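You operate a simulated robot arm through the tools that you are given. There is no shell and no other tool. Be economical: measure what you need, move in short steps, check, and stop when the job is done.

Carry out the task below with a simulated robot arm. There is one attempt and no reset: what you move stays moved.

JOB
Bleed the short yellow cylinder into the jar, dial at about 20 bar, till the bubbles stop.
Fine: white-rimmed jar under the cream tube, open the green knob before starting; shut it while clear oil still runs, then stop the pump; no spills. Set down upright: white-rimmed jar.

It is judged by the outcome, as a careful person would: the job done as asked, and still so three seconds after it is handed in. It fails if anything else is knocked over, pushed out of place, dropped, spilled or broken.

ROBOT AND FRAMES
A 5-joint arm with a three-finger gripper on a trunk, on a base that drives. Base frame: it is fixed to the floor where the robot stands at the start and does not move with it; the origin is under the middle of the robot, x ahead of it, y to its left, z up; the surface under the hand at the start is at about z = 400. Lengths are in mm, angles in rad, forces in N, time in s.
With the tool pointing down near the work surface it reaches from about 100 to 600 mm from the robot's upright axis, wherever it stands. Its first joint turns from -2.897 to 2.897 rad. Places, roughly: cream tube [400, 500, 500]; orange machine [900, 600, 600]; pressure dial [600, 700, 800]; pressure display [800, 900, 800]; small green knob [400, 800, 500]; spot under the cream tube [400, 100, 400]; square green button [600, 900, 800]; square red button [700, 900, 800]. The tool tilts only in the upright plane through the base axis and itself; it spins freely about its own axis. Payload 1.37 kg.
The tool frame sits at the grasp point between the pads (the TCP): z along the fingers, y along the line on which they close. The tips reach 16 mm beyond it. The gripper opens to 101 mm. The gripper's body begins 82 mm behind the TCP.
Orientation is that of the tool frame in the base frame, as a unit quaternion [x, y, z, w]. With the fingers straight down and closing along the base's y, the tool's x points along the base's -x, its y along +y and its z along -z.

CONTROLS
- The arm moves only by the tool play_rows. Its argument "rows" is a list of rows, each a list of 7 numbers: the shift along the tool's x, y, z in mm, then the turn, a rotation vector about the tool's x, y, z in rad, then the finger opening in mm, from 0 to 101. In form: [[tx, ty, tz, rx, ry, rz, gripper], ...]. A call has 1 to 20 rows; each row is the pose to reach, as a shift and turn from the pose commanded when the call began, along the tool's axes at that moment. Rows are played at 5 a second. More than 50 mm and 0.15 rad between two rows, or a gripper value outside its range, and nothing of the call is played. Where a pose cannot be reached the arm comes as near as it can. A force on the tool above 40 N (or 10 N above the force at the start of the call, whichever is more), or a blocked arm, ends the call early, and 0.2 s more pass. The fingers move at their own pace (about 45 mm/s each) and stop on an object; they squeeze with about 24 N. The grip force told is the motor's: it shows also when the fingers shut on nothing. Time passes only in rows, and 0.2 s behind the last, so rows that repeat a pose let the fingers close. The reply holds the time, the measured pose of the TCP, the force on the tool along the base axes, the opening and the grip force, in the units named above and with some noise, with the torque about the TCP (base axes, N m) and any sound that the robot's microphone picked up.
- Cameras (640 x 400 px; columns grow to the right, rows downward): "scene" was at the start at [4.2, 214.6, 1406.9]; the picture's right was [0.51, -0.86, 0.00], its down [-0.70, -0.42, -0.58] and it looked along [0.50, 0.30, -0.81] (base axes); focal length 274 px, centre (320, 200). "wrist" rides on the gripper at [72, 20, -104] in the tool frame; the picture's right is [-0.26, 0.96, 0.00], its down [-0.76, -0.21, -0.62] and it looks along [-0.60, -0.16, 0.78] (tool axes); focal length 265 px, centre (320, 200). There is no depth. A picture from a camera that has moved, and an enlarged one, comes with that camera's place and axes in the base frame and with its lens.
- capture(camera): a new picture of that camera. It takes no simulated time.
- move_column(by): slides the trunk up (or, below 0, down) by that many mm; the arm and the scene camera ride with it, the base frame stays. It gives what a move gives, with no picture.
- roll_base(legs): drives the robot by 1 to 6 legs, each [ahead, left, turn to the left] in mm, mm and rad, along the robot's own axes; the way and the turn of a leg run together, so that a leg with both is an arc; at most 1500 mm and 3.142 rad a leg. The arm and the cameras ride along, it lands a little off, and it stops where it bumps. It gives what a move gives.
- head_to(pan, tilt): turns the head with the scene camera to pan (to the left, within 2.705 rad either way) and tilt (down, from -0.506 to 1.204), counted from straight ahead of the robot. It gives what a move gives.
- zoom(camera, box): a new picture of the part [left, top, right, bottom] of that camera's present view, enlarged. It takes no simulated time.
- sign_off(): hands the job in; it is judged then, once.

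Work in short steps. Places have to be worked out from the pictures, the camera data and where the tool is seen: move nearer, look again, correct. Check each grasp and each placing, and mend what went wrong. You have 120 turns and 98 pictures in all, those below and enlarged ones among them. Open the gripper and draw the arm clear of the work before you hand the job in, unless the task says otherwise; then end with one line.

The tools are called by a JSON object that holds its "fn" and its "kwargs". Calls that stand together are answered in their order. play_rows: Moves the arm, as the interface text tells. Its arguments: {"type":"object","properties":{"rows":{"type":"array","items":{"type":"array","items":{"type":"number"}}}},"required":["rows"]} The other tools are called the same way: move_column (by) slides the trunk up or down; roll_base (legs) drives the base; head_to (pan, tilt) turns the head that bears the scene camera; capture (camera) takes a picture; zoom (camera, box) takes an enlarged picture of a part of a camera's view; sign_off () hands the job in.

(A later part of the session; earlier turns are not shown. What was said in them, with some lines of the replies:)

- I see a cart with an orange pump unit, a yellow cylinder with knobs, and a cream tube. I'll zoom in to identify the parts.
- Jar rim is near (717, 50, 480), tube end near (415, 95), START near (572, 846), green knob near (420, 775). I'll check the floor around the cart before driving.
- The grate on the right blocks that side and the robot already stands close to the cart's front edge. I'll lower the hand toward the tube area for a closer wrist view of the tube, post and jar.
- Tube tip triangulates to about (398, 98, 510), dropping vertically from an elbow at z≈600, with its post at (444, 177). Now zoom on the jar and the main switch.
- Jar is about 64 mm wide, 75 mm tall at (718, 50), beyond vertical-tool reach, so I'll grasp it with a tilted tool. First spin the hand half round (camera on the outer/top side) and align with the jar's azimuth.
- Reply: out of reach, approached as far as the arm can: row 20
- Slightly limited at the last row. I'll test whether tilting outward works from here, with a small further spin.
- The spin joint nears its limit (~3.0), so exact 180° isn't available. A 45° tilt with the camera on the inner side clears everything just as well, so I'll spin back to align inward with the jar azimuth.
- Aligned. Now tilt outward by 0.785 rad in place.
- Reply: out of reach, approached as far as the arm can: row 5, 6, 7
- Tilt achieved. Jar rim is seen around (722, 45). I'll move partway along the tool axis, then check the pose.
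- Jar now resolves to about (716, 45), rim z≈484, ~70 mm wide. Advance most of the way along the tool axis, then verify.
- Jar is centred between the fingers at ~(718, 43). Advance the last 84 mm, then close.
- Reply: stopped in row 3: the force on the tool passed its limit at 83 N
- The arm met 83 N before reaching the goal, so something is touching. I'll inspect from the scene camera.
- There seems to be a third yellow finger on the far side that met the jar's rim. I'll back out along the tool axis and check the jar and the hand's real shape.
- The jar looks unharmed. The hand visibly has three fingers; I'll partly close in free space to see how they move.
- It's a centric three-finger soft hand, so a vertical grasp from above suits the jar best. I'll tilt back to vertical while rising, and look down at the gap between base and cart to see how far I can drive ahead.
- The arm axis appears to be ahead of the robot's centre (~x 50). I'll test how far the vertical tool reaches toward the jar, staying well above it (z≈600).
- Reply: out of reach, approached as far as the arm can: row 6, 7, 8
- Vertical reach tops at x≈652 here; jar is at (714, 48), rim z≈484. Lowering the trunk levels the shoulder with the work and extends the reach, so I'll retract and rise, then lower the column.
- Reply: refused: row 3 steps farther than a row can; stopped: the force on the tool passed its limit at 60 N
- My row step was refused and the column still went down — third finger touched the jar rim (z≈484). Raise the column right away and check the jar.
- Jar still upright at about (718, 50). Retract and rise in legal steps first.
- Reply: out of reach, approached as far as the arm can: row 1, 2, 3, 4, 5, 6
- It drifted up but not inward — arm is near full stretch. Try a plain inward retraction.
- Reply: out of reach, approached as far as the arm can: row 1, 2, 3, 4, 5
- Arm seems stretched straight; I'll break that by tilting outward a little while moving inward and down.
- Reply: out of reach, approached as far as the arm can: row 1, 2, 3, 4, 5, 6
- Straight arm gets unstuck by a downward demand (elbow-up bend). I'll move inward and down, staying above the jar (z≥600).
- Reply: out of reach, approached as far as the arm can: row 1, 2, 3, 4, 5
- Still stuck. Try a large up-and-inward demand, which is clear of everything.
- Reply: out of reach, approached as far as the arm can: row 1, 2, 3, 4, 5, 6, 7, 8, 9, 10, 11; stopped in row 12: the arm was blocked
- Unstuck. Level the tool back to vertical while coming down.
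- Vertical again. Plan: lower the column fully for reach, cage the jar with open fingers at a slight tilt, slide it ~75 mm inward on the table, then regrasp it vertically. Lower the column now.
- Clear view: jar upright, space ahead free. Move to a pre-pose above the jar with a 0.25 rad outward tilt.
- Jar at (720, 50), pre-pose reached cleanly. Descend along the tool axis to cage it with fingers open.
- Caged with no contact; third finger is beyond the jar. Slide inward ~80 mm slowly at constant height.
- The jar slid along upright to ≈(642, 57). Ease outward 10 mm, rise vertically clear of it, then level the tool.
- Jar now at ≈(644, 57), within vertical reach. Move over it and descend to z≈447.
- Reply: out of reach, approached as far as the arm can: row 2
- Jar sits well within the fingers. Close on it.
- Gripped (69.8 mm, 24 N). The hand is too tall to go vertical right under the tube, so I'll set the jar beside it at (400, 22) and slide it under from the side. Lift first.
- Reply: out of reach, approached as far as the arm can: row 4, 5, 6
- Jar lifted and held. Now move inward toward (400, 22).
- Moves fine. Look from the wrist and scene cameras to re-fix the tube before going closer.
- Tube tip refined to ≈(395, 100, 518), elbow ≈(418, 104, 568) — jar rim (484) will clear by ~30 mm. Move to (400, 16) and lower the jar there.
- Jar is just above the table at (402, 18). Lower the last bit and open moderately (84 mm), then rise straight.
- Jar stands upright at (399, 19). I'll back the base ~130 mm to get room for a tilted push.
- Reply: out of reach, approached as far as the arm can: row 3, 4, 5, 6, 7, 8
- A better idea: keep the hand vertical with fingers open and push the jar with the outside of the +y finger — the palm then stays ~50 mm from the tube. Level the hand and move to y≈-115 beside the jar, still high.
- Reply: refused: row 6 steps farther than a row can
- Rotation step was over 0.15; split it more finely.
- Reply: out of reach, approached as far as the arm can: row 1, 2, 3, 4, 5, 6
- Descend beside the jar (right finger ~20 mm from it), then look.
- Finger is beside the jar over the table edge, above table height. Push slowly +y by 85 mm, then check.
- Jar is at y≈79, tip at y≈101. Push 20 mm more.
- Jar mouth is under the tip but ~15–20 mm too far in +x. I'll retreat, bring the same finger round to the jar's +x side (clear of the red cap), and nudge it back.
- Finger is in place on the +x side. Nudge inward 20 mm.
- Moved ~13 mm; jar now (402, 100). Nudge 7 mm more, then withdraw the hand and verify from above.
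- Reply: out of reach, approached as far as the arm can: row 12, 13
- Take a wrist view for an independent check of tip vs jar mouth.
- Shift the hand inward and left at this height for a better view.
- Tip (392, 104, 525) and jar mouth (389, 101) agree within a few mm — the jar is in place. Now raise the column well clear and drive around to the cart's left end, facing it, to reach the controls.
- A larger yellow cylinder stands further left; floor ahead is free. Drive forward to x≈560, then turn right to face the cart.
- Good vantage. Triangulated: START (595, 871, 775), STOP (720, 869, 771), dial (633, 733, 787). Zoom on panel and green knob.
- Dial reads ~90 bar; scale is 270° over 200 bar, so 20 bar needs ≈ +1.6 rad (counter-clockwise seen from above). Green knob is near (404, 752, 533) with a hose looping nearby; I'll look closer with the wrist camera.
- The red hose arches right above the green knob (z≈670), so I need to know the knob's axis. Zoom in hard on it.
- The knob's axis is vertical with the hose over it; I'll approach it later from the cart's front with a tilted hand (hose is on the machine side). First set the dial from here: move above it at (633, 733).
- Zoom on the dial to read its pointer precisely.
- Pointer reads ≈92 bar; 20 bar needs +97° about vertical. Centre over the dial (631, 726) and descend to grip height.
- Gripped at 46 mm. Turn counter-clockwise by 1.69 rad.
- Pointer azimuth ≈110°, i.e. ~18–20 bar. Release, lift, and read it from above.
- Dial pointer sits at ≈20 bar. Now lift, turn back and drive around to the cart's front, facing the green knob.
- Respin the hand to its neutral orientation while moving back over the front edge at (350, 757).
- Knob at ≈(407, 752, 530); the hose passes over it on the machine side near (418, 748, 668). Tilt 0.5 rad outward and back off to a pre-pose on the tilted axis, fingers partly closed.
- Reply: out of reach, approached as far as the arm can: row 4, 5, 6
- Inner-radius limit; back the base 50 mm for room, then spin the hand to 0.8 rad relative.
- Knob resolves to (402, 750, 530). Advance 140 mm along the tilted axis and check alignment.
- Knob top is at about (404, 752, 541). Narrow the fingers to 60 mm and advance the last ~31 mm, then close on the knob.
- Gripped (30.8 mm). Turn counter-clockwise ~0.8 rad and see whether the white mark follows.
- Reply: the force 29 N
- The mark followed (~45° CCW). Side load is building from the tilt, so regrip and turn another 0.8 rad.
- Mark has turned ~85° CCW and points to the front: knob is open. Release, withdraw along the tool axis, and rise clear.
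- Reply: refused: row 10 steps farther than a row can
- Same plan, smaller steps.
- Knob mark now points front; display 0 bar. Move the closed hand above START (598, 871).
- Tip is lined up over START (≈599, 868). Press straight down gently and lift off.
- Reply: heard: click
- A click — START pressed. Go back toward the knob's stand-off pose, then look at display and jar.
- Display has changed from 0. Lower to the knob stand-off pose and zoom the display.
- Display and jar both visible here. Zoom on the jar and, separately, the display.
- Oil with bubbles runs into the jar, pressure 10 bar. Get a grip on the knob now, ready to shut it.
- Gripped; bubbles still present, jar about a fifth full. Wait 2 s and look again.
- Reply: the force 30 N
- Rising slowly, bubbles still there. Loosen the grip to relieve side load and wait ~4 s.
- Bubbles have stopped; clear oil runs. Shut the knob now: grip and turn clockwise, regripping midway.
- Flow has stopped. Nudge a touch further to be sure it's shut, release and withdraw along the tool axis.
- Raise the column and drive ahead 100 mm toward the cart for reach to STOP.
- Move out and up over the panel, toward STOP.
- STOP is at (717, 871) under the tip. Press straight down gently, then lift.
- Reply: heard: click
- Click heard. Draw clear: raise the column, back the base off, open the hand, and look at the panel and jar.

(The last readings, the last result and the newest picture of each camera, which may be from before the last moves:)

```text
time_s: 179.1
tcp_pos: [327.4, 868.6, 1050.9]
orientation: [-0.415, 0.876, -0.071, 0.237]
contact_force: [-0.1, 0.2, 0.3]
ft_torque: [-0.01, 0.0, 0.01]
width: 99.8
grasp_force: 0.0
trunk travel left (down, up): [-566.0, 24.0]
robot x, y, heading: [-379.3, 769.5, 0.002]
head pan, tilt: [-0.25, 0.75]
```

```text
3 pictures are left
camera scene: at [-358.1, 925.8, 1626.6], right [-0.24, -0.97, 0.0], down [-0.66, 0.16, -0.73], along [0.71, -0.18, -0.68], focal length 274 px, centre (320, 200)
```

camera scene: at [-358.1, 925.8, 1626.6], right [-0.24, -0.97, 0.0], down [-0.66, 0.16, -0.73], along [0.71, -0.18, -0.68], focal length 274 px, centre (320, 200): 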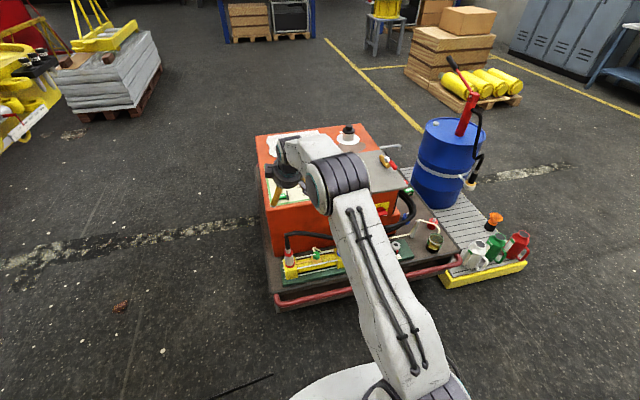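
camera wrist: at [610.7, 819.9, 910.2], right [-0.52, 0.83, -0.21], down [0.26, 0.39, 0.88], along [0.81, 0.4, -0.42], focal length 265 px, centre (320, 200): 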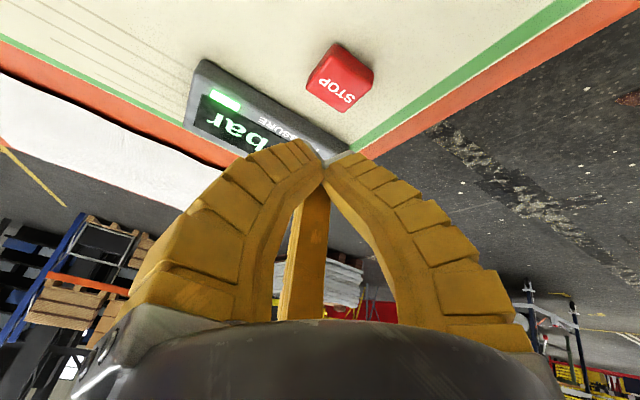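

The arm hides the panel; shift the base right and look left.

{"fn": "roll_base", "kwargs": {"legs": [[0, -480, 0]]}}

{"fn": "head_to", "kwargs": {"pan": 0.3, "tilt": 0.75}}

{"fn": "capture", "kwargs": {"camera": "scene"}}

```text
time_s: 181.9
tcp_pos: [330.4, 401.9, 1051.1]
orientation: [-0.417, 0.875, -0.07, 0.237]
contact_force: [1.1, -1.1, 0.5]
ft_torque: [-0.01, -0.01, 0.0]
width: 100.0
grasp_force: 0.1
trunk travel left (down, up): [-566.0, 24.0]
robot x, y, heading: [-377.6, 297.7, 0.011]
head pan, tilt: [-0.25, 0.75]
```

```text
time_s: 182.9
tcp_pos: [330.5, 402.9, 1050.2]
orientation: [-0.417, 0.875, -0.069, 0.237]
contact_force: [-0.9, -0.5, -0.5]
ft_torque: [0.03, 0.01, 0.03]
width: 100.2
grasp_force: 0.1
trunk travel left (down, up): [-566.0, 24.0]
robot x, y, heading: [-374.3, 296.7, 0.009]
head pan, tilt: [0.3, 0.75]
```

```text
2 pictures are left
camera scene: at [-357.0, 499.6, 1626.6], right [0.3, -0.95, 0.0], down [-0.65, -0.21, -0.73], along [0.7, 0.22, -0.68], focal length 274 px, centre (320, 200)
```

scene: 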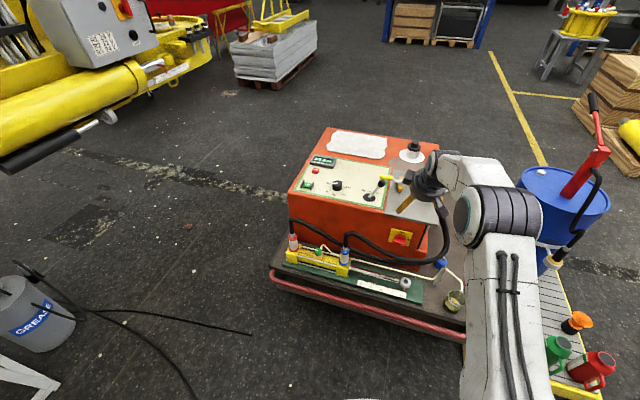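

Everything in view; zoom covering panel, knob and jar.

{"fn": "zoom", "kwargs": {"camera": "scene", "box": [285, 148, 375, 268]}}

{"fn": "zoom", "kwargs": {"camera": "scene", "box": [420, 255, 480, 325]}}

```text
3.33 times, centred on (330, 208) of scene
camera zoom: at [-357.0, 499.6, 1626.6], right [0.3, -0.95, 0.0], down [-0.65, -0.21, -0.73], along [0.7, 0.22, -0.68], focal length 915 px, centre (287, 173)
```

zoom: 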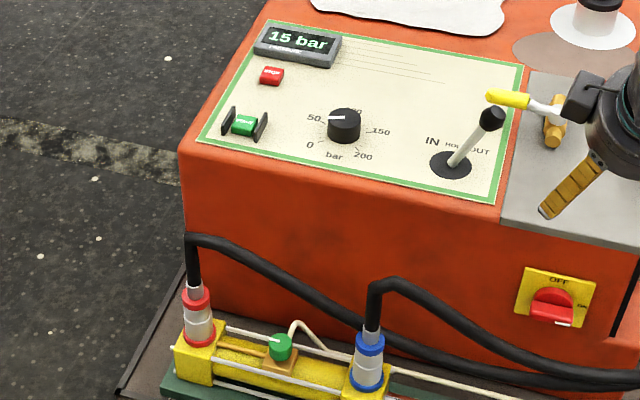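

```text
5.71 times, centred on (450, 290) of scene
camera zoom: at [-357.0, 499.6, 1626.6], right [0.3, -0.95, 0.0], down [-0.65, -0.21, -0.73], along [0.7, 0.22, -0.68], focal length 1568 px, centre (-423, -314)
```

zoom: 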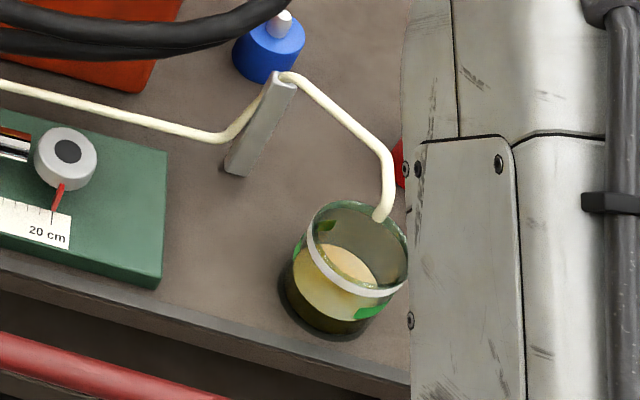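

STOP clicked, the display's running light looks off, and the pressure has settled back to 15 bar. No oil leaves the tube, and the jar stands upright with no spill. The hand is open and clear, so I'm handing in.

{"fn": "sign_off", "kwargs": {}}

```text
The job is handed in.
```

I bled the short yellow cylinder into the white-rimmed jar at about 20 bar until the bubbles stopped, shut the green knob while clear oil was still running, and then stopped the pump. The jar stands upright under the cream tube with nothing spilled. I judge the pump off from the STOP click and the display's running light looking off; the display still read 15 bar when I handed in.
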